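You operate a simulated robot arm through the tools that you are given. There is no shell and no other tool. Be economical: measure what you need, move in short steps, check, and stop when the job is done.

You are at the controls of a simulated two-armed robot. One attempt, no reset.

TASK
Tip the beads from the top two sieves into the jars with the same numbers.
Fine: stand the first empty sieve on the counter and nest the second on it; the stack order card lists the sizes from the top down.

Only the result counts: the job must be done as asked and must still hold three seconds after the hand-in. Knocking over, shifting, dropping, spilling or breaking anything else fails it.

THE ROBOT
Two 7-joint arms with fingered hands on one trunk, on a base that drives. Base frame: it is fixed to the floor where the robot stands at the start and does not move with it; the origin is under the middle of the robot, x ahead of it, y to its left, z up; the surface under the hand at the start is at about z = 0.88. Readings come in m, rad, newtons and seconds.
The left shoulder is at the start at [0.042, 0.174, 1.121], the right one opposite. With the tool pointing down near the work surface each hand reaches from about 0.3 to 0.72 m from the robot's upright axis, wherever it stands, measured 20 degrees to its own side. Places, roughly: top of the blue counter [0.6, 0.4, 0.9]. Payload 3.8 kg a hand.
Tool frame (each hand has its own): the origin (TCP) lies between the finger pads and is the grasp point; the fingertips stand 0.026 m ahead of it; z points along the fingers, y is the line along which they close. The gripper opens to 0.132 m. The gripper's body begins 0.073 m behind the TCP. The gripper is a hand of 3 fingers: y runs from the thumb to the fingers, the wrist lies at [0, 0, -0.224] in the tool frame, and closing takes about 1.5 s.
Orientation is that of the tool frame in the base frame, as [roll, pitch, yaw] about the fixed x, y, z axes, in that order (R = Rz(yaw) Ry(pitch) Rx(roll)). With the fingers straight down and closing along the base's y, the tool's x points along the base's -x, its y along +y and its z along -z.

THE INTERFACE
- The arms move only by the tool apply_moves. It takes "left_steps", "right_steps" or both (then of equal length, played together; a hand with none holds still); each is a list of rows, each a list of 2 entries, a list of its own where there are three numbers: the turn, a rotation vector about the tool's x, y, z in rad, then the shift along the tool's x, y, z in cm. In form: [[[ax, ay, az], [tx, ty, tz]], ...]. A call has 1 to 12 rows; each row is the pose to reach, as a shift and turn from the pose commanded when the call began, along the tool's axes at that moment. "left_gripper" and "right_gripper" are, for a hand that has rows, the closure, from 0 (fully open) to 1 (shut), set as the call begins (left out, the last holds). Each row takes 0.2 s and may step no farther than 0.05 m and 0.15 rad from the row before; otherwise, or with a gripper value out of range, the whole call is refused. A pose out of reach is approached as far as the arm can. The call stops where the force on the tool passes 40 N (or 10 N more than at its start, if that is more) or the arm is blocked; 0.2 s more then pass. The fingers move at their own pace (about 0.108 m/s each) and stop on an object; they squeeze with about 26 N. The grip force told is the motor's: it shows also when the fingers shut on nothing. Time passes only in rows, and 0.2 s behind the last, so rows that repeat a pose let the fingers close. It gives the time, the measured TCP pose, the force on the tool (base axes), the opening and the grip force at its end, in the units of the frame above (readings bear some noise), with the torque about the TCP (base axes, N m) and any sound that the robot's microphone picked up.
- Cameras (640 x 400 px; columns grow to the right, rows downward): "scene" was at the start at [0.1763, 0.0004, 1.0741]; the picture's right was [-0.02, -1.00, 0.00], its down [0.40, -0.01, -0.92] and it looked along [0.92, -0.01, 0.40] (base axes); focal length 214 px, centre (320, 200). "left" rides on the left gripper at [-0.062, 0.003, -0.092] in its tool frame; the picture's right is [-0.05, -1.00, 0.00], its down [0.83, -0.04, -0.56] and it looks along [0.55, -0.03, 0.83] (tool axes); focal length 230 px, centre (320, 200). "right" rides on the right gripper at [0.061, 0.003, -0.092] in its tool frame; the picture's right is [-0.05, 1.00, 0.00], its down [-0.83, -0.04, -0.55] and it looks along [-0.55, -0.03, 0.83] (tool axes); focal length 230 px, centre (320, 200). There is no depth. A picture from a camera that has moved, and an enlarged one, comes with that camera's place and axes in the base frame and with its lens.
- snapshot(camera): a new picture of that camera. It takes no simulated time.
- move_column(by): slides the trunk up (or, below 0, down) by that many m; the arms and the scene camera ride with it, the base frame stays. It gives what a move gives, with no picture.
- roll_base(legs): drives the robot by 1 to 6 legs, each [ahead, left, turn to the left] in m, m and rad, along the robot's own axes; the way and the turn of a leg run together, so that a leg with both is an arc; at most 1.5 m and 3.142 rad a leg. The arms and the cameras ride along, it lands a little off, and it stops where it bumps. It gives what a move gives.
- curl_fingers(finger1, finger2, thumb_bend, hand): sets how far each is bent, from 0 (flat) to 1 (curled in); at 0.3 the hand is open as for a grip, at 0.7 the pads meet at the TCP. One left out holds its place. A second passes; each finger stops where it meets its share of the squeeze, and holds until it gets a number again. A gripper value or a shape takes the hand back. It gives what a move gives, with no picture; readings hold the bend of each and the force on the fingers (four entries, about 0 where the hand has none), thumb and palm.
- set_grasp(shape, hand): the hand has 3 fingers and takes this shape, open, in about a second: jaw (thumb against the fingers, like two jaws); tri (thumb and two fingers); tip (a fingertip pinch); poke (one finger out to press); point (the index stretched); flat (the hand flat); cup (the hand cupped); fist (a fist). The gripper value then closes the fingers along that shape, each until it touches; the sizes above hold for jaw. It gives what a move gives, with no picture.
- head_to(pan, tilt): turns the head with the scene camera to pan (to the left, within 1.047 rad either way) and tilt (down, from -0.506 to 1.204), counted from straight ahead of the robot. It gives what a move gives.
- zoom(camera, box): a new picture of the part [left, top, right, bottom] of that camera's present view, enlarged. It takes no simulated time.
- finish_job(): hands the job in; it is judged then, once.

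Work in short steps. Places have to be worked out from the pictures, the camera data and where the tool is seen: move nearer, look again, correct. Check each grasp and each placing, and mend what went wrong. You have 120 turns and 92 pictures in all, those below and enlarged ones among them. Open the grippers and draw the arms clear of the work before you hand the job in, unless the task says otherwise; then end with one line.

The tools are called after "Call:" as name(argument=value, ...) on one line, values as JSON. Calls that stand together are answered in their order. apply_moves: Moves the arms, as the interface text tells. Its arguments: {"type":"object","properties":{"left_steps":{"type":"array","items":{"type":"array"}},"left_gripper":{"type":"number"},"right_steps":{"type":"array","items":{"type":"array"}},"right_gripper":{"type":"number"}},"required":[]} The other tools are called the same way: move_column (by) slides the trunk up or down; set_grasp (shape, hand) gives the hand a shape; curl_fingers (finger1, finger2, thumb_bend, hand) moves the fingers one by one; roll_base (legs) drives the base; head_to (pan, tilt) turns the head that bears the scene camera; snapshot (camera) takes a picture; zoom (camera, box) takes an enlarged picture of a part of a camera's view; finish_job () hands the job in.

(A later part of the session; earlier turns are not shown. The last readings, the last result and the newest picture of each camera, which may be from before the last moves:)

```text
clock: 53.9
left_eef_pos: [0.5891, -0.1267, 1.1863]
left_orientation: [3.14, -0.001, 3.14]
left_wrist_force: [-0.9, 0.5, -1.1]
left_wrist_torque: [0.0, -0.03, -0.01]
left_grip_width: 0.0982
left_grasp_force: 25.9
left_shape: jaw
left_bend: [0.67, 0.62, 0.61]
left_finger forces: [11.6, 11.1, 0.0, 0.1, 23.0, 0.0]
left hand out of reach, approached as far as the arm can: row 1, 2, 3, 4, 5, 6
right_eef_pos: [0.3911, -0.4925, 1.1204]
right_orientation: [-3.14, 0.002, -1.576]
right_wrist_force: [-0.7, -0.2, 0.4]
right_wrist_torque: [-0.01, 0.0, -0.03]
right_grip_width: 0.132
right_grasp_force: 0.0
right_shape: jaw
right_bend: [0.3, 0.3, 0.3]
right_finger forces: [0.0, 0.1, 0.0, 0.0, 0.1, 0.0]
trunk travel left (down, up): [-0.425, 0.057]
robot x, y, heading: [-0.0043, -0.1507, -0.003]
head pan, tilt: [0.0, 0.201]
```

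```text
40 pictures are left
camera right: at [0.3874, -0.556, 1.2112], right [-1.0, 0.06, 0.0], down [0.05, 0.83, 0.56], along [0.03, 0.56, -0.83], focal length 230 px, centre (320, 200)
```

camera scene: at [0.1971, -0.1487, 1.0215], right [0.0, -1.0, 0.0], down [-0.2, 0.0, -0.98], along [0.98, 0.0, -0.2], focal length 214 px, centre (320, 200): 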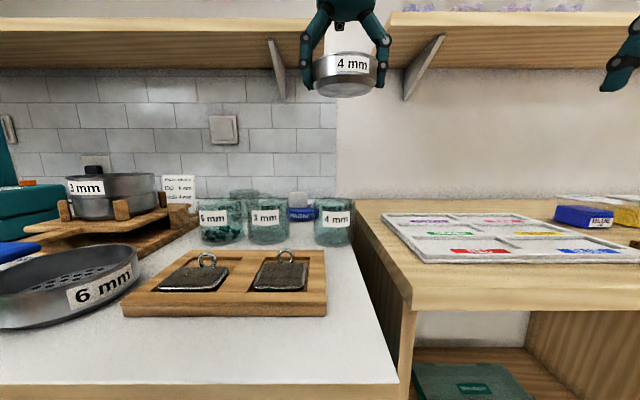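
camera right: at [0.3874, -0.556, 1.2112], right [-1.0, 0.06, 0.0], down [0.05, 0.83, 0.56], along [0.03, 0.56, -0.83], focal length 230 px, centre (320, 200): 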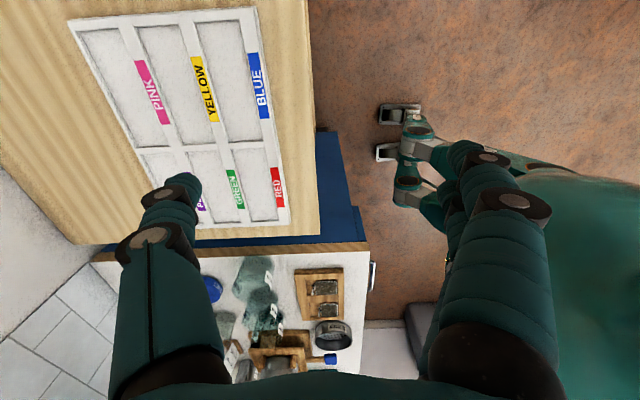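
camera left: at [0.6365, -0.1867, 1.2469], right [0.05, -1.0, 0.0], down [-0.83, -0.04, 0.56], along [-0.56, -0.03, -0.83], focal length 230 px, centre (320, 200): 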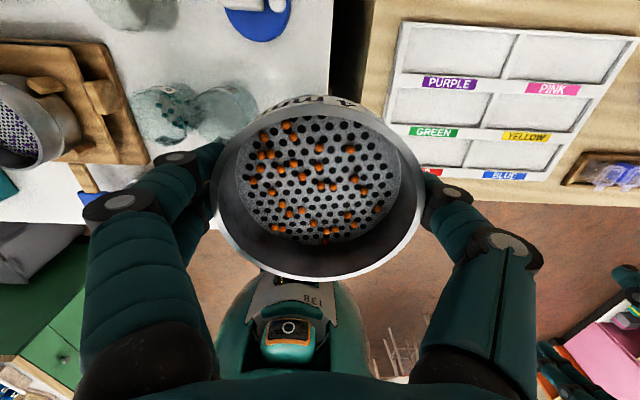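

Position barely follows; a wrist joint may be at its stop. I try yawing the hand the other way (φ +30°) to relieve it.

Call:
apply_moves(left_steps=[[[0, 0, -0.1], [0, 0, 0]], [[0, 0, -0.2], [0, 0, 0]], [[0, 0, -0.3], [0, 0, 0]], [[0, 0, -0.4], [0, 0, 0]], [[0, 0, -0.5], [0, 0, 0]], [[0, 0, -0.5], [0, 0, 0]]])

Call:
head_to(pan=0.3, tilt=-0.3)

Call:
snapshot(camera="scene")

```text
clock: 55.3
left_eef_pos: [0.5897, -0.1264, 1.1882]
left_orientation: [-3.14, -0.002, -2.64]
left_wrist_force: [-0.2, -0.2, -0.5]
left_wrist_torque: [-0.02, 0.0, 0.0]
left_grip_width: 0.0985
left_grasp_force: 26.1
left_shape: jaw
left_bend: [0.67, 0.62, 0.61]
left_finger forces: [11.6, 11.1, 0.1, 0.0, 23.2, 0.1]
right_eef_pos: [0.3924, -0.4927, 1.1196]
right_orientation: [-3.139, 0.003, -1.577]
right_wrist_force: [0.1, 0.3, 0.5]
right_wrist_torque: [0.02, 0.01, -0.02]
right_grip_width: 0.1319
right_grasp_force: 0.1
right_shape: jaw
right_bend: [0.3, 0.3, 0.3]
right_finger forces: [0.0, 0.2, 0.0, 0.0, 0.0, 0.0]
trunk travel left (down, up): [-0.425, 0.057]
robot x, y, heading: [0.0004, -0.1506, 0.001]
head pan, tilt: [0.0, 0.201]
```

```text
clock: 56.2
left_eef_pos: [0.5888, -0.1261, 1.1887]
left_orientation: [-3.141, -0.002, -2.644]
left_wrist_force: [0.6, 0.1, -0.4]
left_wrist_torque: [-0.02, 0.02, 0.02]
left_grip_width: 0.0981
left_grasp_force: 26.0
left_shape: jaw
left_bend: [0.67, 0.62, 0.61]
left_finger forces: [11.6, 11.1, 0.0, 0.0, 23.1, 0.0]
right_eef_pos: [0.3911, -0.4928, 1.1188]
right_orientation: [-3.139, 0.002, -1.576]
right_wrist_force: [0.3, -0.1, -0.3]
right_wrist_torque: [0.0, 0.03, -0.02]
right_grip_width: 0.1316
right_grasp_force: 0.0
right_shape: jaw
right_bend: [0.3, 0.3, 0.3]
right_finger forces: [0.0, 0.0, 0.0, 0.0, 0.0, 0.0]
trunk travel left (down, up): [-0.425, 0.057]
robot x, y, heading: [-0.0003, -0.1504, -0.001]
head pan, tilt: [0.3, -0.3]
```

```text
39 pictures are left
camera scene: at [0.1791, -0.1254, 1.0654], right [0.29, -0.96, 0.0], down [0.28, 0.09, -0.96], along [0.91, 0.28, 0.29], focal length 214 px, centre (320, 200)
```

scene: 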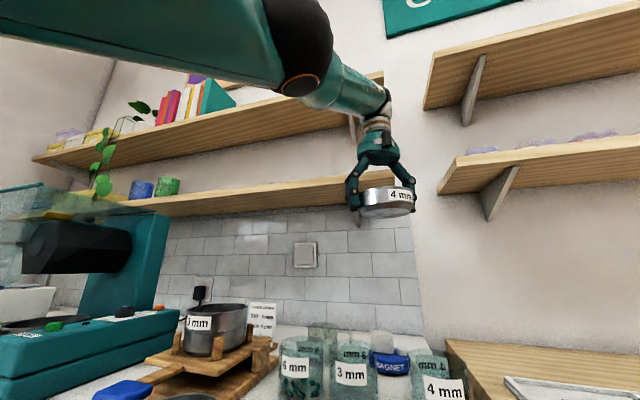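

The reach warning is gone. I move back toward (0.549,-0.126,1.14), squaring the yaw.

Call:
apply_moves(left_steps=[[[0, 0, 0], [1.2, 0.6, 1.2]], [[0, 0, 0], [2.4, 1.2, 2.5]], [[0, 0, 0], [3.5, 1.9, 3.7]], [[0, 0, 0], [3.5, 1.9, 5]], [[0, 0, 0], [3.5, 1.9, 5]]])

```text
clock: 57.4
left_eef_pos: [0.5961, -0.1454, 1.1567]
left_orientation: [3.141, -0.003, -2.643]
left_wrist_force: [-0.7, 0.1, -1.8]
left_wrist_torque: [0.02, -0.02, -0.04]
left_grip_width: 0.098
left_grasp_force: 26.2
left_shape: jaw
left_bend: [0.67, 0.62, 0.61]
left_finger forces: [11.5, 11.1, 0.0, 0.0, 23.0, 0.0]
left hand out of reach, approached as far as the arm can: row 1, 2, 3, 4, 5
right_eef_pos: [0.3927, -0.4922, 1.1188]
right_orientation: [-3.14, 0.002, -1.576]
right_wrist_force: [-0.5, 0.4, 0.1]
right_wrist_torque: [-0.01, 0.02, 0.0]
right_grip_width: 0.1318
right_grasp_force: 0.0
right_shape: jaw
right_bend: [0.3, 0.3, 0.3]
right_finger forces: [0.1, 0.0, 0.0, 0.1, 0.1, 0.0]
trunk travel left (down, up): [-0.425, 0.057]
robot x, y, heading: [-0.0008, -0.1508, -0.003]
head pan, tilt: [0.3, -0.3]
```

The arm's elbow seems folded into a limiting branch. I move the hand up and to the left (where it worked before) to let the elbow recover.

Call:
apply_moves(left_steps=[[[0, 0, 0.06], [-1.2, 2.3, -1]], [[0, 0, 0.12], [-2.4, 4.6, -2]], [[0, 0, 0.18], [-3.6, 6.9, -3]], [[0, 0, 0.24], [-4.8, 9.2, -4]], [[0, 0, 0.3], [-6, 11.5, -5]], [[0, 0, 0.36], [-7.6, 14, -5]], [[0, 0, 0.43], [-7.6, 14, -5]], [[0, 0, 0.5], [-7.6, 14, -5]], [[0, 0, 0.5], [-7.6, 14, -5]]])

Call:
snapshot(camera="scene")

```text
clock: 59.4
left_eef_pos: [0.5949, 0.0132, 1.2083]
left_orientation: [3.141, -0.002, 3.14]
left_wrist_force: [-0.6, 0.5, -0.7]
left_wrist_torque: [-0.02, -0.02, -0.01]
left_grip_width: 0.0978
left_grasp_force: 26.1
left_shape: jaw
left_bend: [0.67, 0.62, 0.61]
left_finger forces: [11.6, 11.1, 0.0, 0.0, 22.7, 0.1]
left hand out of reach, approached as far as the arm can: row 1, 2, 3, 4, 5
right_eef_pos: [0.3918, -0.4928, 1.1192]
right_orientation: [-3.14, 0.003, -1.577]
right_wrist_force: [0.0, -0.3, 0.5]
right_wrist_torque: [0.02, 0.03, -0.03]
right_grip_width: 0.1318
right_grasp_force: 0.0
right_shape: jaw
right_bend: [0.3, 0.3, 0.3]
right_finger forces: [0.0, 0.0, 0.0, 0.0, 0.0, 0.1]
trunk travel left (down, up): [-0.425, 0.057]
robot x, y, heading: [0.0019, -0.1525, -0.001]
head pan, tilt: [0.3, -0.3]
```

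```text
38 pictures are left
camera scene: at [0.1791, -0.1256, 1.0655], right [0.29, -0.96, 0.0], down [0.28, 0.09, -0.96], along [0.91, 0.28, 0.3], focal length 214 px, centre (320, 200)
```

scene: 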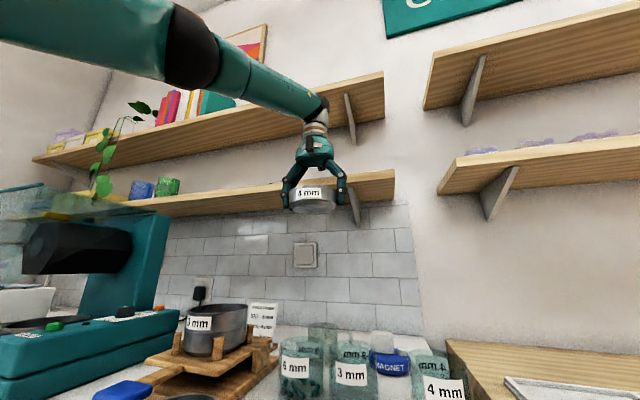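

Now within reach. I try to back off to x≈0.545 and z≈1.14 here.

Call:
apply_moves(left_steps=[[[0, 0, 0], [1.5, 1, 0]], [[0, 0, 0], [3, 2, 1.5]], [[0, 0, 0], [5, 2, 3]], [[0, 0, 0], [5, 2, 5]], [[0, 0, 0], [5, 2, 7]], [[0, 0, 0], [5, 2, 7]]])

```text
clock: 60.8
left_eef_pos: [0.5432, 0.0335, 1.1385]
left_orientation: [-3.142, -0.001, 3.141]
left_wrist_force: [-0.2, -0.2, -0.3]
left_wrist_torque: [0.01, -0.01, 0.04]
left_grip_width: 0.0978
left_grasp_force: 25.9
left_shape: jaw
left_bend: [0.67, 0.62, 0.61]
left_finger forces: [11.6, 11.0, 0.0, 0.1, 22.8, 0.1]
right_eef_pos: [0.3917, -0.492, 1.1198]
right_orientation: [-3.14, 0.003, -1.577]
right_wrist_force: [-0.1, 0.3, 0.1]
right_wrist_torque: [0.01, 0.0, -0.02]
right_grip_width: 0.1319
right_grasp_force: 0.1
right_shape: jaw
right_bend: [0.3, 0.3, 0.3]
right_finger forces: [0.1, 0.0, 0.1, 0.0, 0.0, 0.0]
trunk travel left (down, up): [-0.425, 0.057]
robot x, y, heading: [0.0019, -0.1511, 0.003]
head pan, tilt: [0.3, -0.3]
```

Arm is regular again. I drive 0.2 m further right so jar 4 lies in the arm's comfortable zone.

Call:
roll_base(legs=[[0, -0.2, 0]])

Call:
head_to(pan=0.35, tilt=0.2)

Call:
snapshot(camera="scene")

Call:
snapshot(camera="left")

```text
clock: 63.2
left_eef_pos: [0.5428, -0.1663, 1.14]
left_orientation: [3.141, -0.004, -3.138]
left_wrist_force: [0.1, 1.0, -0.3]
left_wrist_torque: [0.01, 0.01, -0.02]
left_grip_width: 0.0983
left_grasp_force: 25.8
left_shape: jaw
left_bend: [0.67, 0.62, 0.61]
left_finger forces: [11.6, 11.0, 0.0, 0.1, 22.6, 0.0]
right_eef_pos: [0.3918, -0.6933, 1.1187]
right_orientation: [-3.14, 0.002, -1.575]
right_wrist_force: [0.5, -0.8, -0.2]
right_wrist_torque: [0.01, 0.02, 0.02]
right_grip_width: 0.1321
right_grasp_force: 0.2
right_shape: jaw
right_bend: [0.3, 0.3, 0.3]
right_finger forces: [0.0, 0.0, 0.0, 0.0, 0.1, 0.1]
trunk travel left (down, up): [-0.425, 0.057]
robot x, y, heading: [-0.0019, -0.3519, 0.002]
head pan, tilt: [0.3, -0.3]
```

```text
clock: 64.2
left_eef_pos: [0.5415, -0.1657, 1.1385]
left_orientation: [3.142, -0.003, -3.141]
left_wrist_force: [-0.3, -0.2, -1.1]
left_wrist_torque: [-0.02, 0.03, 0.02]
left_grip_width: 0.0978
left_grasp_force: 25.7
left_shape: jaw
left_bend: [0.67, 0.62, 0.61]
left_finger forces: [11.6, 11.0, 0.0, 0.0, 22.7, 0.1]
right_eef_pos: [0.3916, -0.6927, 1.1188]
right_orientation: [-3.14, 0.001, -1.573]
right_wrist_force: [-0.8, 0.2, 0.2]
right_wrist_torque: [0.01, 0.02, 0.0]
right_grip_width: 0.1316
right_grasp_force: 0.1
right_shape: jaw
right_bend: [0.3, 0.3, 0.3]
right_finger forces: [0.0, 0.0, 0.1, 0.0, 0.0, 0.0]
trunk travel left (down, up): [-0.425, 0.057]
robot x, y, heading: [0.0011, -0.351, 0.003]
head pan, tilt: [0.351, 0.201]
```

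```text
37 pictures are left
camera scene: at [0.1914, -0.3171, 1.0216], right [0.34, -0.94, 0.0], down [-0.19, -0.07, -0.98], along [0.92, 0.34, -0.2], focal length 214 px, centre (320, 200)
```

scene: 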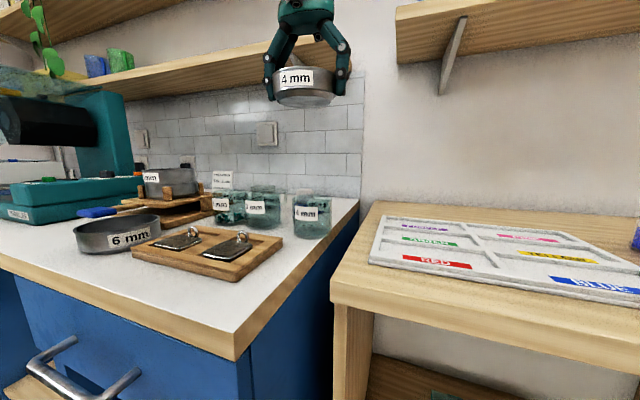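

```text
36 pictures are left
camera left: at [0.6039, -0.1626, 1.2314], right [0.05, -1.0, 0.0], down [-0.83, -0.04, 0.56], along [-0.56, -0.03, -0.83], focal length 230 px, centre (320, 200)
```

left: 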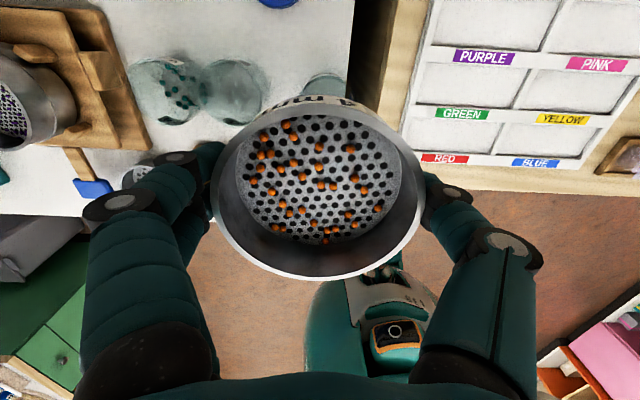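

I zoom the scene view on jar 4 and the sieve to fix the lateral position.

Call:
zoom(camera="scene", box=[230, 50, 390, 250])

```text
2.00 times, centred on (310, 150) of scene
camera zoom: at [0.1914, -0.3171, 1.0216], right [0.34, -0.94, 0.0], down [-0.19, -0.07, -0.98], along [0.92, 0.34, -0.2], focal length 429 px, centre (340, 300)
```

zoom: 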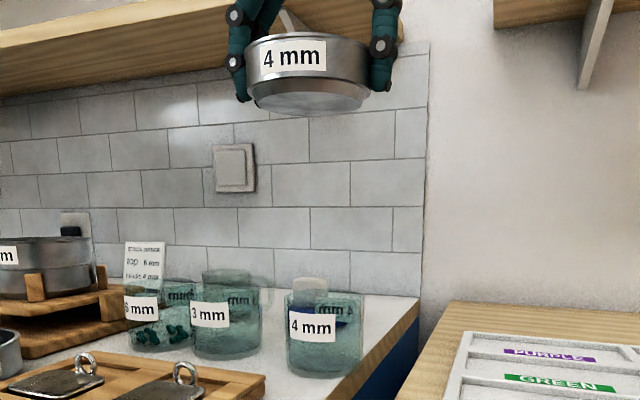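

Jar 4 centre ≈(0.543,-0.176), rim z≈0.95. I tilt to 0.7 rad while moving so the pouring lip will hang over the jar centre.

Call:
apply_moves(left_steps=[[[0, -0.06, 0], [-0.4, -0.1, 0.3]], [[0, -0.12, 0], [-0.8, -0.2, 0.7]], [[0, -0.18, 0], [-1.2, -0.3, 1.0]], [[0, -0.24, 0], [-1.6, -0.4, 1.4]], [[0, -0.3, 0], [-2.0, -0.5, 1.8]], [[0, -0.36, 0], [-2.4, -0.6, 2.1]], [[0, -0.42, 0], [-2.8, -0.7, 2.5]], [[0, -0.48, 0], [-3.2, -0.8, 2.8]], [[0, -0.54, 0], [-3.6, -0.9, 3.2]], [[0, -0.6, 0], [-4.0, -1.0, 3.5]], [[0, -0.66, 0], [-4.4, -1.0, 3.8]], [[0, -0.7, 0], [-4.65, -1.03, 3.85]]])

Call:
snapshot(camera="left")

Call:
zoom(camera="scene", box=[230, 50, 390, 250])

```text
clock: 66.8
left_eef_pos: [0.5904, -0.1761, 1.1005]
left_orientation: [-3.141, 0.701, -3.137]
left_wrist_force: [0.5, -0.1, -0.3]
left_wrist_torque: [-0.01, 0.0, -0.03]
left_grip_width: 0.0981
left_grasp_force: 25.8
left_shape: jaw
left_bend: [0.67, 0.62, 0.61]
left_finger forces: [11.5, 11.0, 0.0, 0.1, 22.6, 0.1]
right_eef_pos: [0.392, -0.6926, 1.1194]
right_orientation: [-3.139, 0.002, -1.574]
right_wrist_force: [-0.1, -0.3, -0.4]
right_wrist_torque: [0.0, 0.01, 0.0]
right_grip_width: 0.1319
right_grasp_force: 0.2
right_shape: jaw
right_bend: [0.3, 0.3, 0.3]
right_finger forces: [0.0, 0.0, 0.0, 0.0, 0.0, 0.0]
trunk travel left (down, up): [-0.425, 0.057]
robot x, y, heading: [-0.0016, -0.3531, -0.004]
head pan, tilt: [0.351, 0.201]
```

```text
34 pictures are left
camera left: at [0.5765, -0.1724, 1.211], right [0.04, -1.0, 0.03], down [-0.99, -0.05, -0.11], along [0.11, -0.03, -0.99], focal length 230 px, centre (320, 200)
```

left: 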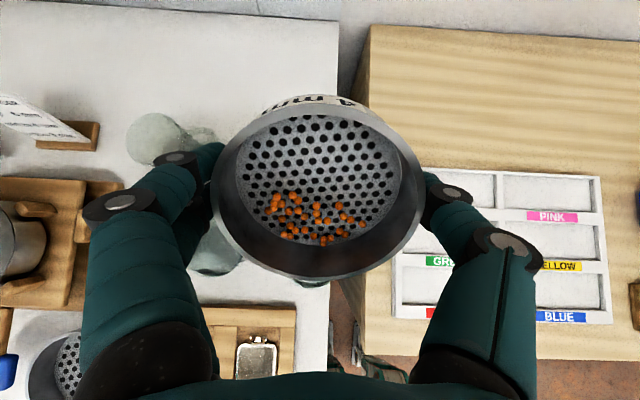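

```text
2.00 times, centred on (310, 150) of scene
camera zoom: at [0.1915, -0.3171, 1.0215], right [0.34, -0.94, 0.0], down [-0.19, -0.07, -0.98], along [0.92, 0.34, -0.2], focal length 429 px, centre (340, 300)
```

zoom: 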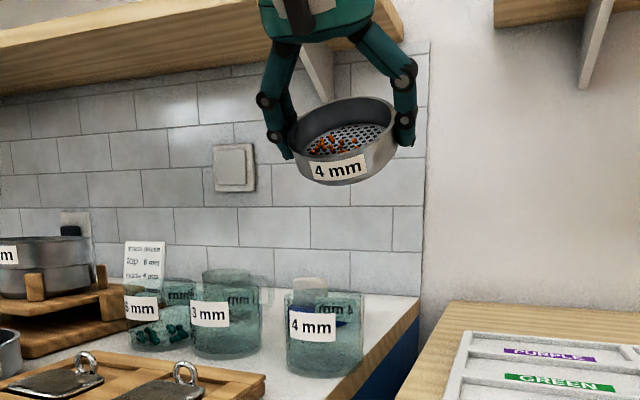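

Beads rest mid-mesh, none lost. I descend ~8 cm slowly (1 cm per row).

Call:
apply_moves(left_steps=[[[0, 0, 0], [0.4, 0.1, 0.48]], [[0, 0, 0], [1.05, 0.2, 1.25]], [[0, 0, 0], [1.7, 0.2, 2.0]], [[0, 0, 0], [2.35, 0.2, 2.8]], [[0, 0, 0], [3.0, 0.2, 3.55]], [[0, 0, 0], [3.65, 0.2, 4.3]], [[0, 0, 0], [4.3, 0.2, 5.1]], [[0, 0, 0], [4.9, 0.2, 5.8]], [[0, 0, 0], [5.35, 0.2, 6.35]], [[0, 0, 0], [5.35, 0.2, 6.35]]])

Call:
zoom(camera="scene", box=[230, 90, 390, 250])

Call:
snapshot(camera="left")

```text
clock: 69.0
left_eef_pos: [0.5891, -0.1738, 1.0165]
left_orientation: [-3.14, 0.698, -3.14]
left_wrist_force: [-0.4, 0.0, -0.6]
left_wrist_torque: [-0.01, 0.04, 0.02]
left_grip_width: 0.0982
left_grasp_force: 25.8
left_shape: jaw
left_bend: [0.67, 0.62, 0.61]
left_finger forces: [11.5, 11.1, 0.0, 0.0, 22.6, 0.1]
right_eef_pos: [0.3928, -0.6928, 1.1199]
right_orientation: [-3.139, 0.002, -1.575]
right_wrist_force: [0.7, 0.0, 0.2]
right_wrist_torque: [-0.02, 0.0, -0.02]
right_grip_width: 0.1319
right_grasp_force: 0.0
right_shape: jaw
right_bend: [0.3, 0.3, 0.3]
right_finger forces: [0.0, 0.0, 0.0, 0.0, 0.0, 0.0]
trunk travel left (down, up): [-0.425, 0.057]
robot x, y, heading: [0.0022, -0.3492, 0.002]
head pan, tilt: [0.351, 0.201]
```

```text
2.50 times, centred on (310, 170) of scene
camera zoom: at [0.1914, -0.3171, 1.0216], right [0.34, -0.94, 0.0], down [-0.19, -0.07, -0.98], along [0.92, 0.34, -0.2], focal length 536 px, centre (345, 275)
```

zoom: 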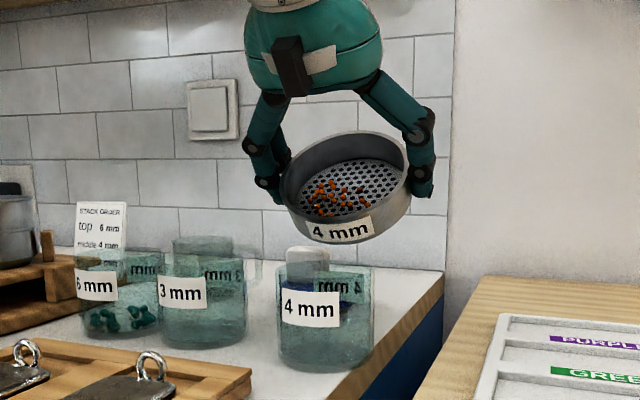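

```text
31 pictures are left
camera left: at [0.5762, -0.1706, 1.1274], right [0.04, -1.0, 0.03], down [-0.99, -0.04, -0.11], along [0.11, -0.03, -0.99], focal length 230 px, centre (320, 200)
```

left: 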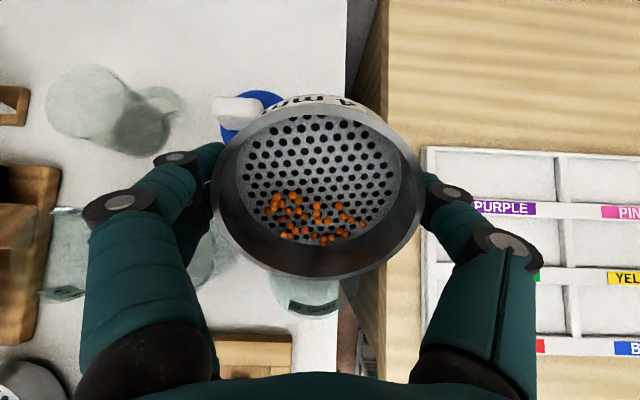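

Lip is just above the jar; jar looks ~4 mm to the left. I correct and tilt on to ~1.25 rad, keeping the lip fixed over the jar.

Call:
apply_moves(left_steps=[[[0, -0.06, 0], [0.003, 0.2, -0.3]], [[0, -0.12, 0], [0.03, 0.4, -0.6]], [[0, -0.18, 0], [0.08, 0.4, -0.9]], [[0, -0.24, 0], [0.14, 0.4, -1.19]], [[0, -0.3, 0], [0.22, 0.4, -1.48]], [[0, -0.36, 0], [0.32, 0.4, -1.76]], [[0, -0.42, 0], [0.43, 0.4, -2.04]], [[0, -0.48, 0], [0.56, 0.4, -2.31]], [[0, -0.54, 0], [0.71, 0.4, -2.57]], [[0, -0.54, 0], [0.71, 0.4, -2.57]]])

Call:
zoom(camera="scene", box=[230, 90, 390, 250])

Call:
snapshot(camera="left")

```text
clock: 71.2
left_eef_pos: [0.5679, -0.1866, 1.0306]
left_orientation: [3.137, 1.199, 3.109]
left_wrist_force: [-0.3, 1.3, -0.1]
left_wrist_torque: [0.0, 0.03, -0.02]
left_grip_width: 0.0981
left_grasp_force: 25.9
left_shape: jaw
left_bend: [0.67, 0.62, 0.61]
left_finger forces: [11.5, 10.9, 0.1, 0.0, 22.6, 0.1]
left hand out of reach, approached as far as the arm can: row 9
right_eef_pos: [0.3922, -0.6922, 1.1188]
right_orientation: [-3.138, 0.001, -1.575]
right_wrist_force: [-0.7, -0.8, 0.3]
right_wrist_torque: [-0.02, 0.0, 0.05]
right_grip_width: 0.1321
right_grasp_force: 0.0
right_shape: jaw
right_bend: [0.3, 0.3, 0.3]
right_finger forces: [0.0, 0.0, 0.0, 0.0, 0.0, 0.1]
trunk travel left (down, up): [-0.425, 0.057]
robot x, y, heading: [-0.0023, -0.3513, -0.001]
head pan, tilt: [0.351, 0.201]
```

```text
2.50 times, centred on (310, 170) of scene
camera zoom: at [0.1914, -0.3166, 1.0215], right [0.34, -0.94, 0.0], down [-0.19, -0.07, -0.98], along [0.92, 0.34, -0.2], focal length 536 px, centre (345, 275)
```

zoom: 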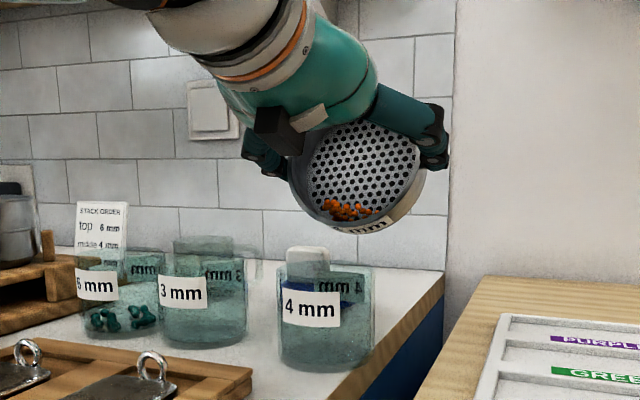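

```text
29 pictures are left
camera left: at [0.5042, -0.182, 1.1214], right [-0.01, -1.0, 0.05], down [-0.82, -0.02, -0.57], along [0.57, -0.04, -0.82], focal length 230 px, centre (320, 200)
```

left: 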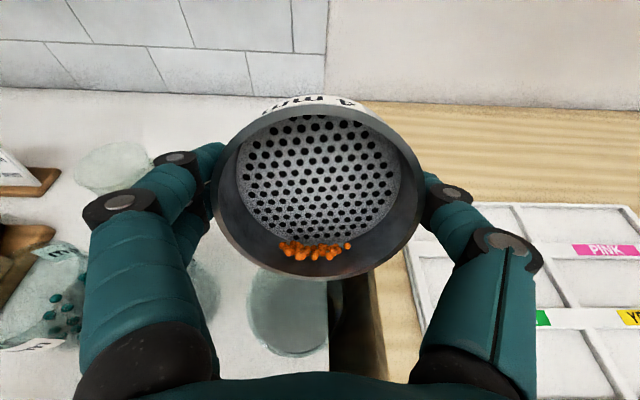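

The arm ran into a wrist limit and drifted 1.6 cm right. Beads are still held; I tilt back 0.3 rad first to get within reach before correcting.

Call:
apply_moves(left_steps=[[[0, 0.06, 0], [0, 0, -0.2]], [[0, 0.12, 0], [0, 0, -0.2]], [[0, 0.18, 0], [0, 0, -0.2]], [[0, 0.24, 0], [0, 0, -0.2]], [[0, 0.3, 0], [0, 0, -0.2]], [[0, 0.3, 0], [0, 0, -0.2]]])

```text
clock: 72.5
left_eef_pos: [0.5654, -0.1693, 1.0344]
left_orientation: [-3.139, 0.939, -3.141]
left_wrist_force: [0.4, 0.6, -0.8]
left_wrist_torque: [0.01, -0.02, 0.02]
left_grip_width: 0.0981
left_grasp_force: 26.3
left_shape: jaw
left_bend: [0.67, 0.62, 0.61]
left_finger forces: [11.5, 10.8, 0.0, 0.0, 22.6, 0.0]
right_eef_pos: [0.3918, -0.6927, 1.1197]
right_orientation: [-3.141, 0.002, -1.573]
right_wrist_force: [1.1, 0.3, 0.4]
right_wrist_torque: [-0.04, 0.0, 0.0]
right_grip_width: 0.1318
right_grasp_force: 0.0
right_shape: jaw
right_bend: [0.3, 0.3, 0.3]
right_finger forces: [0.0, 0.1, 0.0, 0.0, 0.0, 0.0]
trunk travel left (down, up): [-0.425, 0.057]
robot x, y, heading: [0.0003, -0.3493, 0.001]
head pan, tilt: [0.351, 0.201]
```

Back in reach. I replicate the first pour's arm geometry: raise, level the sieve, drive the base 0.16 m left, then bring the hand to jar 4.

Call:
apply_moves(left_steps=[[[0, 0, 0], [-1.6, 0, -1.2]], [[0, 0, 0], [-3.2, 0, -2.4]], [[0, 0.1, 0], [-4.8, 0, -3.6]], [[0, 0.2, 0], [-6.4, 0, -4.8]], [[0, 0.3, 0], [-8.0, 0, -5.9]], [[0, 0.4, 0], [-8.0, 0, -5.9]], [[0, 0.5, 0], [-8.0, 0, -5.9]], [[0, 0.6, 0], [-8.0, 0, -5.9]], [[0, 0.7, 0], [-8.0, 0, -5.9]], [[0, 0.8, 0], [-8.0, 0, -5.9]], [[0, 0.94, 0], [-8.0, 0, -5.9]], [[0, 0.94, 0], [-8.0, 0, -5.9]]])

Call:
roll_base(legs=[[0, 0.163, 0]])

```text
clock: 75.2
left_eef_pos: [0.565, -0.1685, 1.1333]
left_orientation: [-3.139, -0.003, -3.139]
left_wrist_force: [0.3, 0.9, -0.6]
left_wrist_torque: [0.0, -0.02, -0.03]
left_grip_width: 0.0979
left_grasp_force: 26.2
left_shape: jaw
left_bend: [0.67, 0.62, 0.61]
left_finger forces: [11.5, 11.0, 0.0, 0.1, 22.5, 0.0]
right_eef_pos: [0.393, -0.693, 1.119]
right_orientation: [-3.14, 0.003, -1.574]
right_wrist_force: [-0.1, 0.2, 0.5]
right_wrist_torque: [0.0, -0.02, -0.03]
right_grip_width: 0.132
right_grasp_force: 0.1
right_shape: jaw
right_bend: [0.3, 0.3, 0.3]
right_finger forces: [0.0, 0.1, 0.1, 0.0, 0.0, 0.1]
trunk travel left (down, up): [-0.425, 0.057]
robot x, y, heading: [0.0053, -0.3478, -0.002]
head pan, tilt: [0.351, 0.201]
```

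```text
clock: 77.2
left_eef_pos: [0.5643, -0.0075, 1.1339]
left_orientation: [-3.14, -0.001, -3.14]
left_wrist_force: [-0.4, 0.7, -0.8]
left_wrist_torque: [0.02, -0.01, -0.01]
left_grip_width: 0.0979
left_grasp_force: 26.1
left_shape: jaw
left_bend: [0.67, 0.62, 0.61]
left_finger forces: [11.6, 11.0, 0.1, 0.1, 22.4, 0.1]
right_eef_pos: [0.3924, -0.5302, 1.1189]
right_orientation: [-3.14, 0.001, -1.572]
right_wrist_force: [-0.6, -0.1, 0.0]
right_wrist_torque: [-0.03, -0.02, 0.0]
right_grip_width: 0.132
right_grasp_force: 0.1
right_shape: jaw
right_bend: [0.3, 0.3, 0.3]
right_finger forces: [0.1, 0.0, 0.0, 0.0, 0.0, 0.0]
trunk travel left (down, up): [-0.425, 0.057]
robot x, y, heading: [-0.0005, -0.1885, 0.003]
head pan, tilt: [0.351, 0.201]
```

Now I move the hand over jar 4 (target 0.552,-0.170) as in the first pour.

Call:
apply_moves(left_steps=[[[0, 0, 0], [0.4, -3, 0]], [[0, 0, 0], [0.8, -6, 0]], [[0, 0, 0], [1.25, -9, 0]], [[0, 0, 0], [1.25, -12, 0]], [[0, 0, 0], [1.25, -14.5, 0]], [[0, 0, 0], [1.25, -16.2, 0]], [[0, 0, 0], [1.25, -16.2, 0]]])

Call:
apply_moves(left_steps=[[[0, -0.07, 0], [0, 0, 0]], [[0, -0.14, 0], [0, 0, 0]], [[0, -0.21, 0], [0, 0, 0]], [[0, -0.28, 0], [0, 0, 0]], [[0, -0.36, 0], [0, 0, 0]], [[0, -0.44, 0], [0, 0, 0]], [[0, -0.52, 0], [0, 0, 0]], [[0, -0.6, 0], [0, 0, 0]], [[0, -0.68, 0], [0, 0, 0]], [[0, -0.76, 0], [0, 0, 0]], [[0, -0.83, 0], [0, 0, 0]], [[0, -0.9, 0], [0, 0, 0]]])

Call:
head_to(pan=0.0, tilt=0.2)

Call:
snapshot(camera="left")

Call:
zoom(camera="scene", box=[240, 60, 440, 265])

```text
clock: 78.8
left_eef_pos: [0.5507, -0.1687, 1.1336]
left_orientation: [-3.14, -0.001, -3.14]
left_wrist_force: [-0.2, -0.7, -0.8]
left_wrist_torque: [0.0, -0.01, 0.03]
left_grip_width: 0.0978
left_grasp_force: 25.6
left_shape: jaw
left_bend: [0.67, 0.62, 0.61]
left_finger forces: [11.6, 11.0, 0.0, 0.0, 22.5, 0.0]
right_eef_pos: [0.3916, -0.5302, 1.1188]
right_orientation: [-3.141, 0.003, -1.573]
right_wrist_force: [0.2, 0.8, 0.1]
right_wrist_torque: [0.04, -0.03, 0.0]
right_grip_width: 0.132
right_grasp_force: 0.1
right_shape: jaw
right_bend: [0.3, 0.3, 0.3]
right_finger forces: [0.1, 0.1, 0.0, 0.0, 0.1, 0.0]
trunk travel left (down, up): [-0.425, 0.057]
robot x, y, heading: [-0.0004, -0.1894, 0.001]
head pan, tilt: [0.351, 0.201]
```

```text
clock: 81.4
left_eef_pos: [0.5528, -0.169, 1.1331]
left_orientation: [-3.141, 0.9, -3.139]
left_wrist_force: [0.6, 0.2, -1.7]
left_wrist_torque: [-0.01, 0.02, -0.03]
left_grip_width: 0.0978
left_grasp_force: 25.5
left_shape: jaw
left_bend: [0.67, 0.62, 0.61]
left_finger forces: [11.5, 10.9, 0.0, 0.0, 22.5, 0.0]
right_eef_pos: [0.392, -0.5311, 1.1195]
right_orientation: [-3.14, 0.002, -1.573]
right_wrist_force: [0.3, -0.5, -0.5]
right_wrist_torque: [0.0, 0.0, -0.01]
right_grip_width: 0.1321
right_grasp_force: 0.0
right_shape: jaw
right_bend: [0.3, 0.3, 0.3]
right_finger forces: [0.0, 0.1, 0.0, 0.0, 0.0, 0.0]
trunk travel left (down, up): [-0.425, 0.057]
robot x, y, heading: [0.0009, -0.1911, 0.001]
head pan, tilt: [0.351, 0.201]
```

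```text
clock: 82.2
left_eef_pos: [0.5536, -0.1698, 1.1338]
left_orientation: [-3.141, 0.9, -3.139]
left_wrist_force: [-0.5, -0.3, -1.3]
left_wrist_torque: [0.02, 0.02, 0.01]
left_grip_width: 0.0981
left_grasp_force: 26.2
left_shape: jaw
left_bend: [0.67, 0.62, 0.61]
left_finger forces: [11.6, 10.9, 0.1, 0.1, 22.4, 0.0]
right_eef_pos: [0.394, -0.5314, 1.1189]
right_orientation: [-3.139, 0.001, -1.573]
right_wrist_force: [-0.2, 0.0, 0.6]
right_wrist_torque: [0.01, -0.01, 0.01]
right_grip_width: 0.132
right_grasp_force: 0.1
right_shape: jaw
right_bend: [0.3, 0.3, 0.3]
right_finger forces: [0.0, 0.0, 0.0, 0.0, 0.1, 0.0]
trunk travel left (down, up): [-0.425, 0.057]
robot x, y, heading: [-0.0004, -0.191, 0.004]
head pan, tilt: [0.0, 0.201]
```

```text
28 pictures are left
camera left: at [0.5186, -0.1661, 1.2392], right [0.03, -1.0, 0.04], down [-0.95, -0.05, -0.3], along [0.31, -0.03, -0.95], focal length 230 px, centre (320, 200)
```

left: 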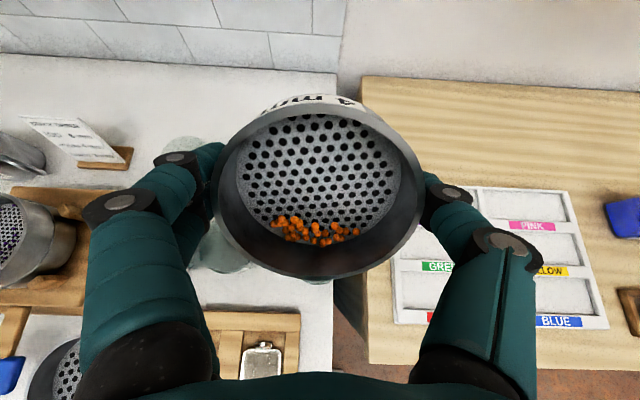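

```text
1.95 times, centred on (340, 162) of scene
camera zoom: at [0.1969, -0.1871, 1.0215], right [0.0, -1.0, 0.0], down [-0.2, 0.0, -0.98], along [0.98, 0.0, -0.2], focal length 418 px, centre (281, 273)
```

zoom: 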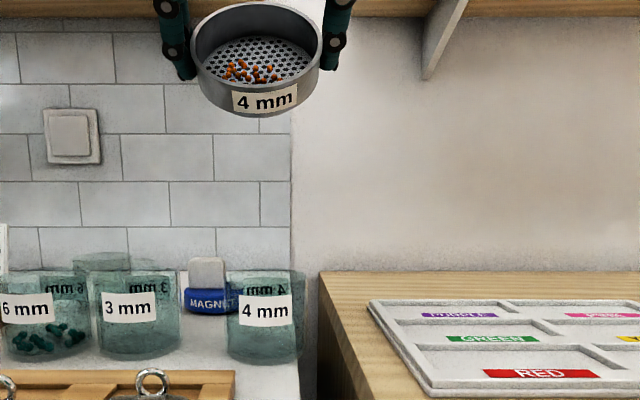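

Jar 4 centre y≈-0.173; I shift 3 mm right and descend 9.5 cm slowly at this tilt.

Call:
apply_moves(left_steps=[[[0, 0, 0], [0.4, -0.1, 0.3]], [[0, 0, 0], [1.1, -0.3, 0.9]], [[0, 0, 0], [1.9, -0.3, 1.5]], [[0, 0, 0], [2.7, -0.3, 2.15]], [[0, 0, 0], [3.5, -0.3, 2.8]], [[0, 0, 0], [4.3, -0.3, 3.4]], [[0, 0, 0], [5.1, -0.3, 4.05]], [[0, 0, 0], [5.9, -0.3, 4.7]], [[0, 0, 0], [6.7, -0.3, 5.3]], [[0, 0, 0], [7.2, -0.3, 5.7]], [[0, 0, 0], [7.44, -0.3, 5.91]], [[0, 0, 0], [7.44, -0.3, 5.91]]])

Call:
apply_moves(left_steps=[[[0, -0.05, 0], [0, 0, 0]], [[0, -0.1, 0], [0, 0, 0]], [[0, -0.15, 0], [0, 0, 0]], [[0, -0.2, 0], [0, 0, 0]], [[0, -0.25, 0], [0, 0, 0]], [[0, -0.3, 0], [0, 0, 0]], [[0, -0.3, 0], [0, 0, 0]]])

Call:
snapshot(camera="left")

Call:
zoom(camera="scene", box=[240, 60, 440, 265])

```text
clock: 84.8
left_eef_pos: [0.5509, -0.1708, 1.0385]
left_orientation: [-3.14, 0.899, -3.138]
left_wrist_force: [-0.2, 0.0, 0.4]
left_wrist_torque: [0.03, 0.03, 0.03]
left_grip_width: 0.098
left_grasp_force: 26.6
left_shape: jaw
left_bend: [0.67, 0.62, 0.61]
left_finger forces: [11.5, 10.9, 0.0, 0.0, 22.5, 0.0]
right_eef_pos: [0.3922, -0.5306, 1.1195]
right_orientation: [-3.14, 0.001, -1.573]
right_wrist_force: [-0.5, -0.5, 0.7]
right_wrist_torque: [-0.06, 0.02, 0.0]
right_grip_width: 0.1319
right_grasp_force: 0.0
right_shape: jaw
right_bend: [0.3, 0.3, 0.3]
right_finger forces: [0.0, 0.0, 0.1, 0.1, 0.0, 0.0]
trunk travel left (down, up): [-0.425, 0.057]
robot x, y, heading: [0.0002, -0.1876, 0.0]
head pan, tilt: [0.0, 0.201]
```

```text
clock: 86.4
left_eef_pos: [0.5524, -0.1732, 1.0395]
left_orientation: [3.141, 1.196, -3.136]
left_wrist_force: [0.4, -0.5, -0.9]
left_wrist_torque: [0.0, 0.03, 0.0]
left_grip_width: 0.098
left_grasp_force: 26.0
left_shape: jaw
left_bend: [0.67, 0.62, 0.61]
left_finger forces: [11.5, 10.8, 0.0, 0.0, 22.4, 0.0]
right_eef_pos: [0.394, -0.5313, 1.1192]
right_orientation: [-3.139, 0.001, -1.573]
right_wrist_force: [0.6, 0.4, -0.6]
right_wrist_torque: [0.01, 0.02, 0.0]
right_grip_width: 0.1319
right_grasp_force: 0.0
right_shape: jaw
right_bend: [0.3, 0.3, 0.3]
right_finger forces: [0.0, 0.0, 0.1, 0.1, 0.0, 0.0]
trunk travel left (down, up): [-0.425, 0.057]
robot x, y, heading: [0.002, -0.1891, 0.003]
head pan, tilt: [0.0, 0.201]
```

```text
26 pictures are left
camera left: at [0.4884, -0.1693, 1.1292], right [0.02, -1.0, 0.05], down [-0.82, -0.05, -0.57], along [0.57, -0.03, -0.82], focal length 230 px, centre (320, 200)
```

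left: 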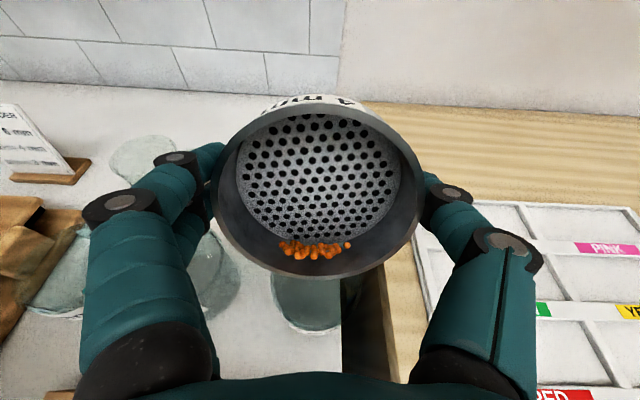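

```text
1.95 times, centred on (340, 162) of scene
camera zoom: at [0.1969, -0.1872, 1.0215], right [0.0, -1.0, 0.0], down [-0.2, 0.0, -0.98], along [0.98, 0.0, -0.2], focal length 418 px, centre (281, 273)
```

zoom: 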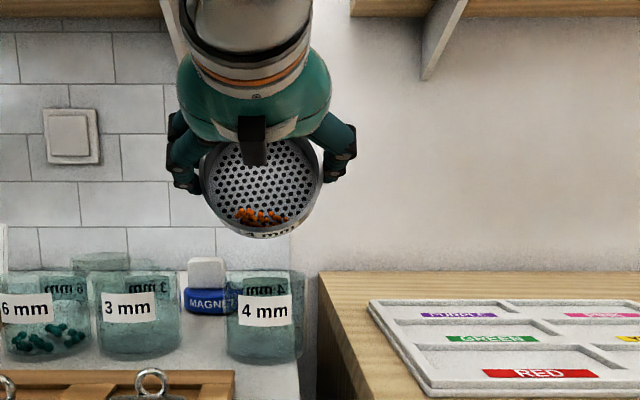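

Beads are gathered at the wall. Lip is 4 cm above the jar; I lower 1.2 cm, shift 6 mm back, then tilt slowly through vertical to ~1.75 rad.

Call:
apply_moves(left_steps=[[[0, 0, 0], [0.45, 0.1, -0.04]], [[0, 0, 0], [0.9, 0.2, -0.08]], [[0, 0, 0], [1.34, 0.2, -0.13]], [[0, -0.05, 0], [1.34, 0.2, -0.13]], [[0, -0.1, 0], [1.34, 0.2, -0.13]], [[0, -0.15, 0], [1.34, 0.2, -0.13]], [[0, -0.2, 0], [1.34, 0.2, -0.13]], [[0, -0.24, 0], [1.34, 0.2, -0.13]], [[0, -0.28, 0], [1.34, 0.2, -0.13]], [[0, -0.28, 0], [1.34, 0.2, -0.13]]])

Call:
snapshot(camera="left")

```text
clock: 88.6
left_eef_pos: [0.5465, -0.1703, 1.0273]
left_orientation: [-3.129, 1.481, -3.126]
left_wrist_force: [-0.5, -0.5, -0.7]
left_wrist_torque: [0.0, 0.05, 0.03]
left_grip_width: 0.0981
left_grasp_force: 25.9
left_shape: jaw
left_bend: [0.67, 0.62, 0.61]
left_finger forces: [11.5, 10.9, 0.0, 0.0, 22.4, 0.0]
right_eef_pos: [0.3925, -0.5308, 1.1198]
right_orientation: [-3.139, 0.001, -1.573]
right_wrist_force: [0.0, -1.2, -0.6]
right_wrist_torque: [0.01, 0.0, 0.04]
right_grip_width: 0.132
right_grasp_force: 0.1
right_shape: jaw
right_bend: [0.3, 0.3, 0.3]
right_finger forces: [0.1, 0.1, 0.0, 0.0, 0.0, 0.0]
trunk travel left (down, up): [-0.425, 0.057]
robot x, y, heading: [0.0015, -0.188, 0.004]
head pan, tilt: [0.0, 0.201]
```

```text
24 pictures are left
camera left: at [0.4596, -0.1676, 1.0963], right [0.01, -1.0, 0.05], down [-0.63, -0.05, -0.78], along [0.78, -0.03, -0.63], focal length 230 px, centre (320, 200)
```

left: 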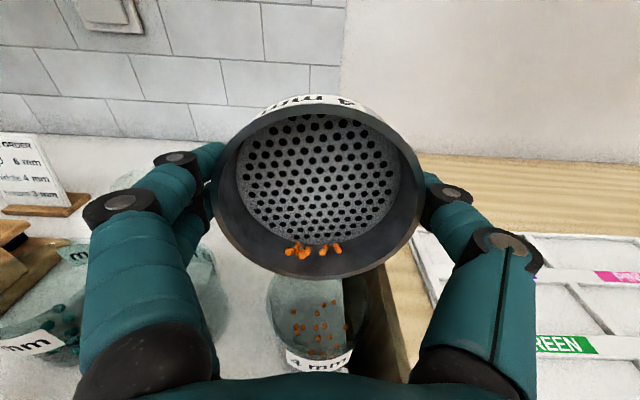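

Beads are dropping into jar 4. Continue tilting slowly.

Call:
apply_moves(left_steps=[[[0, -0.04, 0], [0, 0, 0]], [[0, -0.08, 0], [0, 0, 0]], [[0, -0.12, 0], [0, 0, 0]], [[0, -0.16, 0], [0, 0, 0]], [[0, -0.2, 0], [0, 0, 0]], [[0, -0.24, 0], [0, 0, 0]], [[0, -0.28, 0], [0, 0, 0]], [[0, -0.28, 0], [0, 0, 0]], [[0, -0.28, 0], [0, 0, 0]], [[0, -0.28, 0], [0, 0, 0]]])

Call:
snapshot(camera="left")

```text
clock: 90.8
left_eef_pos: [0.5461, -0.1701, 1.0267]
left_orientation: [-0.005, 1.383, -0.002]
left_wrist_force: [0.4, 0.0, -0.3]
left_wrist_torque: [0.03, 0.02, 0.01]
left_grip_width: 0.0979
left_grasp_force: 25.8
left_shape: jaw
left_bend: [0.67, 0.62, 0.61]
left_finger forces: [11.5, 10.9, 0.0, 0.0, 22.6, 0.0]
right_eef_pos: [0.3917, -0.531, 1.1189]
right_orientation: [-3.14, 0.001, -1.572]
right_wrist_force: [0.1, 0.1, -0.5]
right_wrist_torque: [0.01, -0.02, 0.01]
right_grip_width: 0.132
right_grasp_force: 0.0
right_shape: jaw
right_bend: [0.3, 0.3, 0.3]
right_finger forces: [0.0, 0.0, 0.1, 0.1, 0.0, 0.0]
trunk travel left (down, up): [-0.425, 0.057]
robot x, y, heading: [-0.0019, -0.1892, 0.002]
head pan, tilt: [0.0, 0.201]
```

```text
23 pictures are left
camera left: at [0.4432, -0.1678, 1.07], right [-0.01, -1.0, 0.05], down [-0.39, -0.04, -0.92], along [0.92, -0.03, -0.39], focal length 230 px, centre (320, 200)
```

left: 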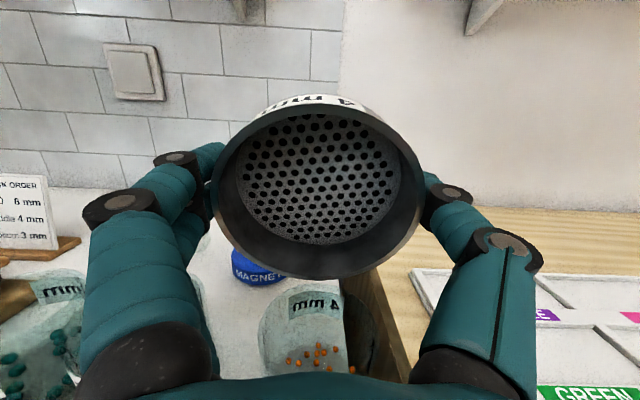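

The 4 mm sieve is empty. I rise 8 cm and level the hand, then check the jars.

Call:
apply_moves(left_steps=[[[0, 0, 0], [-3, 0, 0.5]], [[0, 0, 0], [-6, 0, 1.1]], [[0, 0.1, 0], [-9, 0, 1.6]], [[0, 0.24, 0], [-10, 0, 1.8]], [[0, 0.38, 0], [-10, 0, 1.8]], [[0, 0.52, 0], [-10, 0, 1.8]], [[0, 0.66, 0], [-10, 0, 1.8]], [[0, 0.8, 0], [-10, 0, 1.8]], [[0, 0.94, 0], [-10, 0, 1.8]], [[0, 1.08, 0], [-10, 0, 1.8]], [[0, 1.22, 0], [-10, 0, 1.8]], [[0, 1.36, 0], [-10, 0, 1.8]]])

Call:
apply_moves(left_steps=[[[0, 0.14, 0], [0, 0, 0]], [[0, 0.28, 0], [0, 0, 0]], [[0, 0.405, 0], [0, 0, 0]], [[0, 0.405, 0], [0, 0, 0]]])

Call:
zoom(camera="scene", box=[200, 150, 400, 275])

```text
clock: 93.4
left_eef_pos: [0.5459, -0.1706, 1.1281]
left_orientation: [-3.14, 0.397, -3.14]
left_wrist_force: [-0.6, 0.2, -0.8]
left_wrist_torque: [0.04, 0.0, 0.01]
left_grip_width: 0.0979
left_grasp_force: 26.4
left_shape: jaw
left_bend: [0.68, 0.62, 0.61]
left_finger forces: [11.5, 10.8, 0.0, 0.1, 22.3, 0.1]
right_eef_pos: [0.3915, -0.5314, 1.1195]
right_orientation: [-3.141, 0.002, -1.572]
right_wrist_force: [1.3, -0.6, -0.2]
right_wrist_torque: [-0.04, 0.0, 0.02]
right_grip_width: 0.132
right_grasp_force: 0.0
right_shape: jaw
right_bend: [0.3, 0.3, 0.3]
right_finger forces: [0.0, 0.0, 0.0, 0.0, 0.0, 0.1]
trunk travel left (down, up): [-0.425, 0.057]
robot x, y, heading: [-0.0002, -0.1901, -0.004]
head pan, tilt: [0.0, 0.201]
```

```text
clock: 94.4
left_eef_pos: [0.5437, -0.1703, 1.1294]
left_orientation: [-3.138, -0.009, -3.139]
left_wrist_force: [-0.6, 0.1, -0.6]
left_wrist_torque: [0.01, 0.0, 0.02]
left_grip_width: 0.0975
left_grasp_force: 26.2
left_shape: jaw
left_bend: [0.68, 0.62, 0.61]
left_finger forces: [11.4, 10.9, 0.0, 0.0, 22.4, 0.0]
right_eef_pos: [0.3932, -0.5317, 1.1187]
right_orientation: [-3.14, 0.002, -1.573]
right_wrist_force: [0.1, 0.0, 0.1]
right_wrist_torque: [-0.01, -0.02, -0.01]
right_grip_width: 0.1319
right_grasp_force: 0.2
right_shape: jaw
right_bend: [0.3, 0.3, 0.3]
right_finger forces: [0.0, 0.1, 0.0, 0.0, 0.0, 0.0]
trunk travel left (down, up): [-0.425, 0.057]
robot x, y, heading: [-0.0001, -0.1889, 0.002]
head pan, tilt: [0.0, 0.201]
```

```text
3.20 times, centred on (300, 212) of scene
camera zoom: at [0.1967, -0.187, 1.0216], right [0.0, -1.0, 0.0], down [-0.2, 0.0, -0.98], along [0.98, 0.0, -0.2], focal length 686 px, centre (384, 160)
```

zoom: 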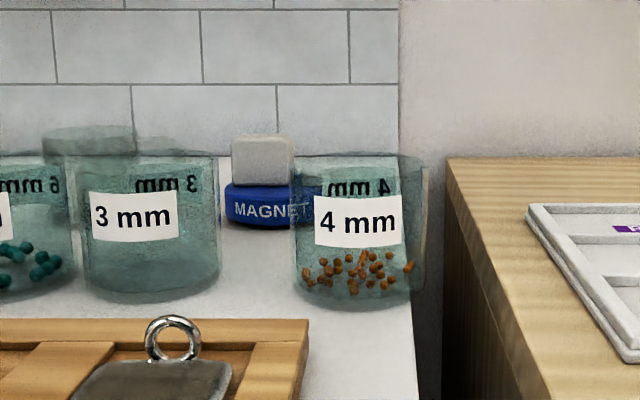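

All orange beads are in jar 4. I drive the base back left and carry the empty 4 mm sieve toward the standing 6 mm sieve at (0.3945,0.1015) with the same 60° yaw.

Call:
roll_base(legs=[[0, 0.189, 0]])

Call:
apply_moves(left_steps=[[[0, -0.005, -0.1], [2, 1, 0]], [[0, -0.009, -0.2], [4, 2, 0]], [[0, -0.009, -0.3], [6, 3, 0]], [[0, -0.009, -0.4], [8, 4, 0]], [[0, -0.009, -0.5], [10, 5, 0]], [[0, -0.009, -0.6], [12, 6, 0]], [[0, -0.009, -0.7], [13.5, 7, 0]], [[0, -0.009, -0.8], [15, 8.2, 0]], [[0, -0.009, -0.92], [15, 8.2, 0]], [[0, -0.009, -1.045], [15, 8.2, 0]], [[0, -0.009, -1.045], [15, 8.2, 0]]])

Call:
head_to(pan=0.3, tilt=0.7)

```text
clock: 96.7
left_eef_pos: [0.5448, 0.0142, 1.1288]
left_orientation: [-3.141, -0.006, -3.141]
left_wrist_force: [-0.1, 0.5, -0.5]
left_wrist_torque: [-0.02, 0.0, 0.02]
left_grip_width: 0.0977
left_grasp_force: 26.6
left_shape: jaw
left_bend: [0.68, 0.62, 0.61]
left_finger forces: [11.6, 10.9, 0.0, 0.1, 22.2, 0.0]
right_eef_pos: [0.3915, -0.3446, 1.1188]
right_orientation: [-3.14, 0.002, -1.575]
right_wrist_force: [-0.1, -0.3, -0.3]
right_wrist_torque: [-0.02, 0.0, 0.0]
right_grip_width: 0.1321
right_grasp_force: 0.1
right_shape: jaw
right_bend: [0.3, 0.3, 0.3]
right_finger forces: [0.0, 0.1, 0.1, 0.0, 0.0, 0.0]
trunk travel left (down, up): [-0.425, 0.057]
robot x, y, heading: [-0.0021, -0.001, 0.003]
head pan, tilt: [0.0, 0.201]
```

```text
clock: 99.1
left_eef_pos: [0.3934, 0.097, 1.1294]
left_orientation: [-3.141, 0.004, -2.095]
left_wrist_force: [0.4, -0.3, -0.8]
left_wrist_torque: [0.01, -0.01, 0.02]
left_grip_width: 0.0979
left_grasp_force: 25.7
left_shape: jaw
left_bend: [0.68, 0.62, 0.61]
left_finger forces: [11.5, 11.0, 0.1, 0.0, 22.3, 0.1]
right_eef_pos: [0.3904, -0.3457, 1.1192]
right_orientation: [-3.141, 0.003, -1.575]
right_wrist_force: [-0.4, 0.1, -0.1]
right_wrist_torque: [0.02, -0.04, -0.01]
right_grip_width: 0.1319
right_grasp_force: 0.0
right_shape: jaw
right_bend: [0.3, 0.3, 0.3]
right_finger forces: [0.0, 0.0, 0.0, 0.1, 0.0, 0.1]
trunk travel left (down, up): [-0.425, 0.057]
robot x, y, heading: [-0.0039, -0.0047, 0.003]
head pan, tilt: [0.0, 0.201]
```

```text
clock: 100.0
left_eef_pos: [0.3934, 0.0971, 1.1303]
left_orientation: [-3.141, 0.005, -2.098]
left_wrist_force: [-0.3, 0.2, -1.8]
left_wrist_torque: [-0.01, -0.03, 0.01]
left_grip_width: 0.0979
left_grasp_force: 26.0
left_shape: jaw
left_bend: [0.68, 0.62, 0.61]
left_finger forces: [11.5, 10.9, 0.0, 0.0, 22.2, 0.1]
right_eef_pos: [0.3913, -0.3453, 1.118]
right_orientation: [3.141, 0.002, -1.575]
right_wrist_force: [0.0, 0.1, -0.6]
right_wrist_torque: [-0.04, 0.03, -0.04]
right_grip_width: 0.132
right_grasp_force: 0.1
right_shape: jaw
right_bend: [0.3, 0.3, 0.3]
right_finger forces: [0.1, 0.1, 0.1, 0.0, 0.1, 0.0]
trunk travel left (down, up): [-0.425, 0.057]
robot x, y, heading: [0.0035, -0.0033, 0.002]
head pan, tilt: [0.3, 0.7]
```

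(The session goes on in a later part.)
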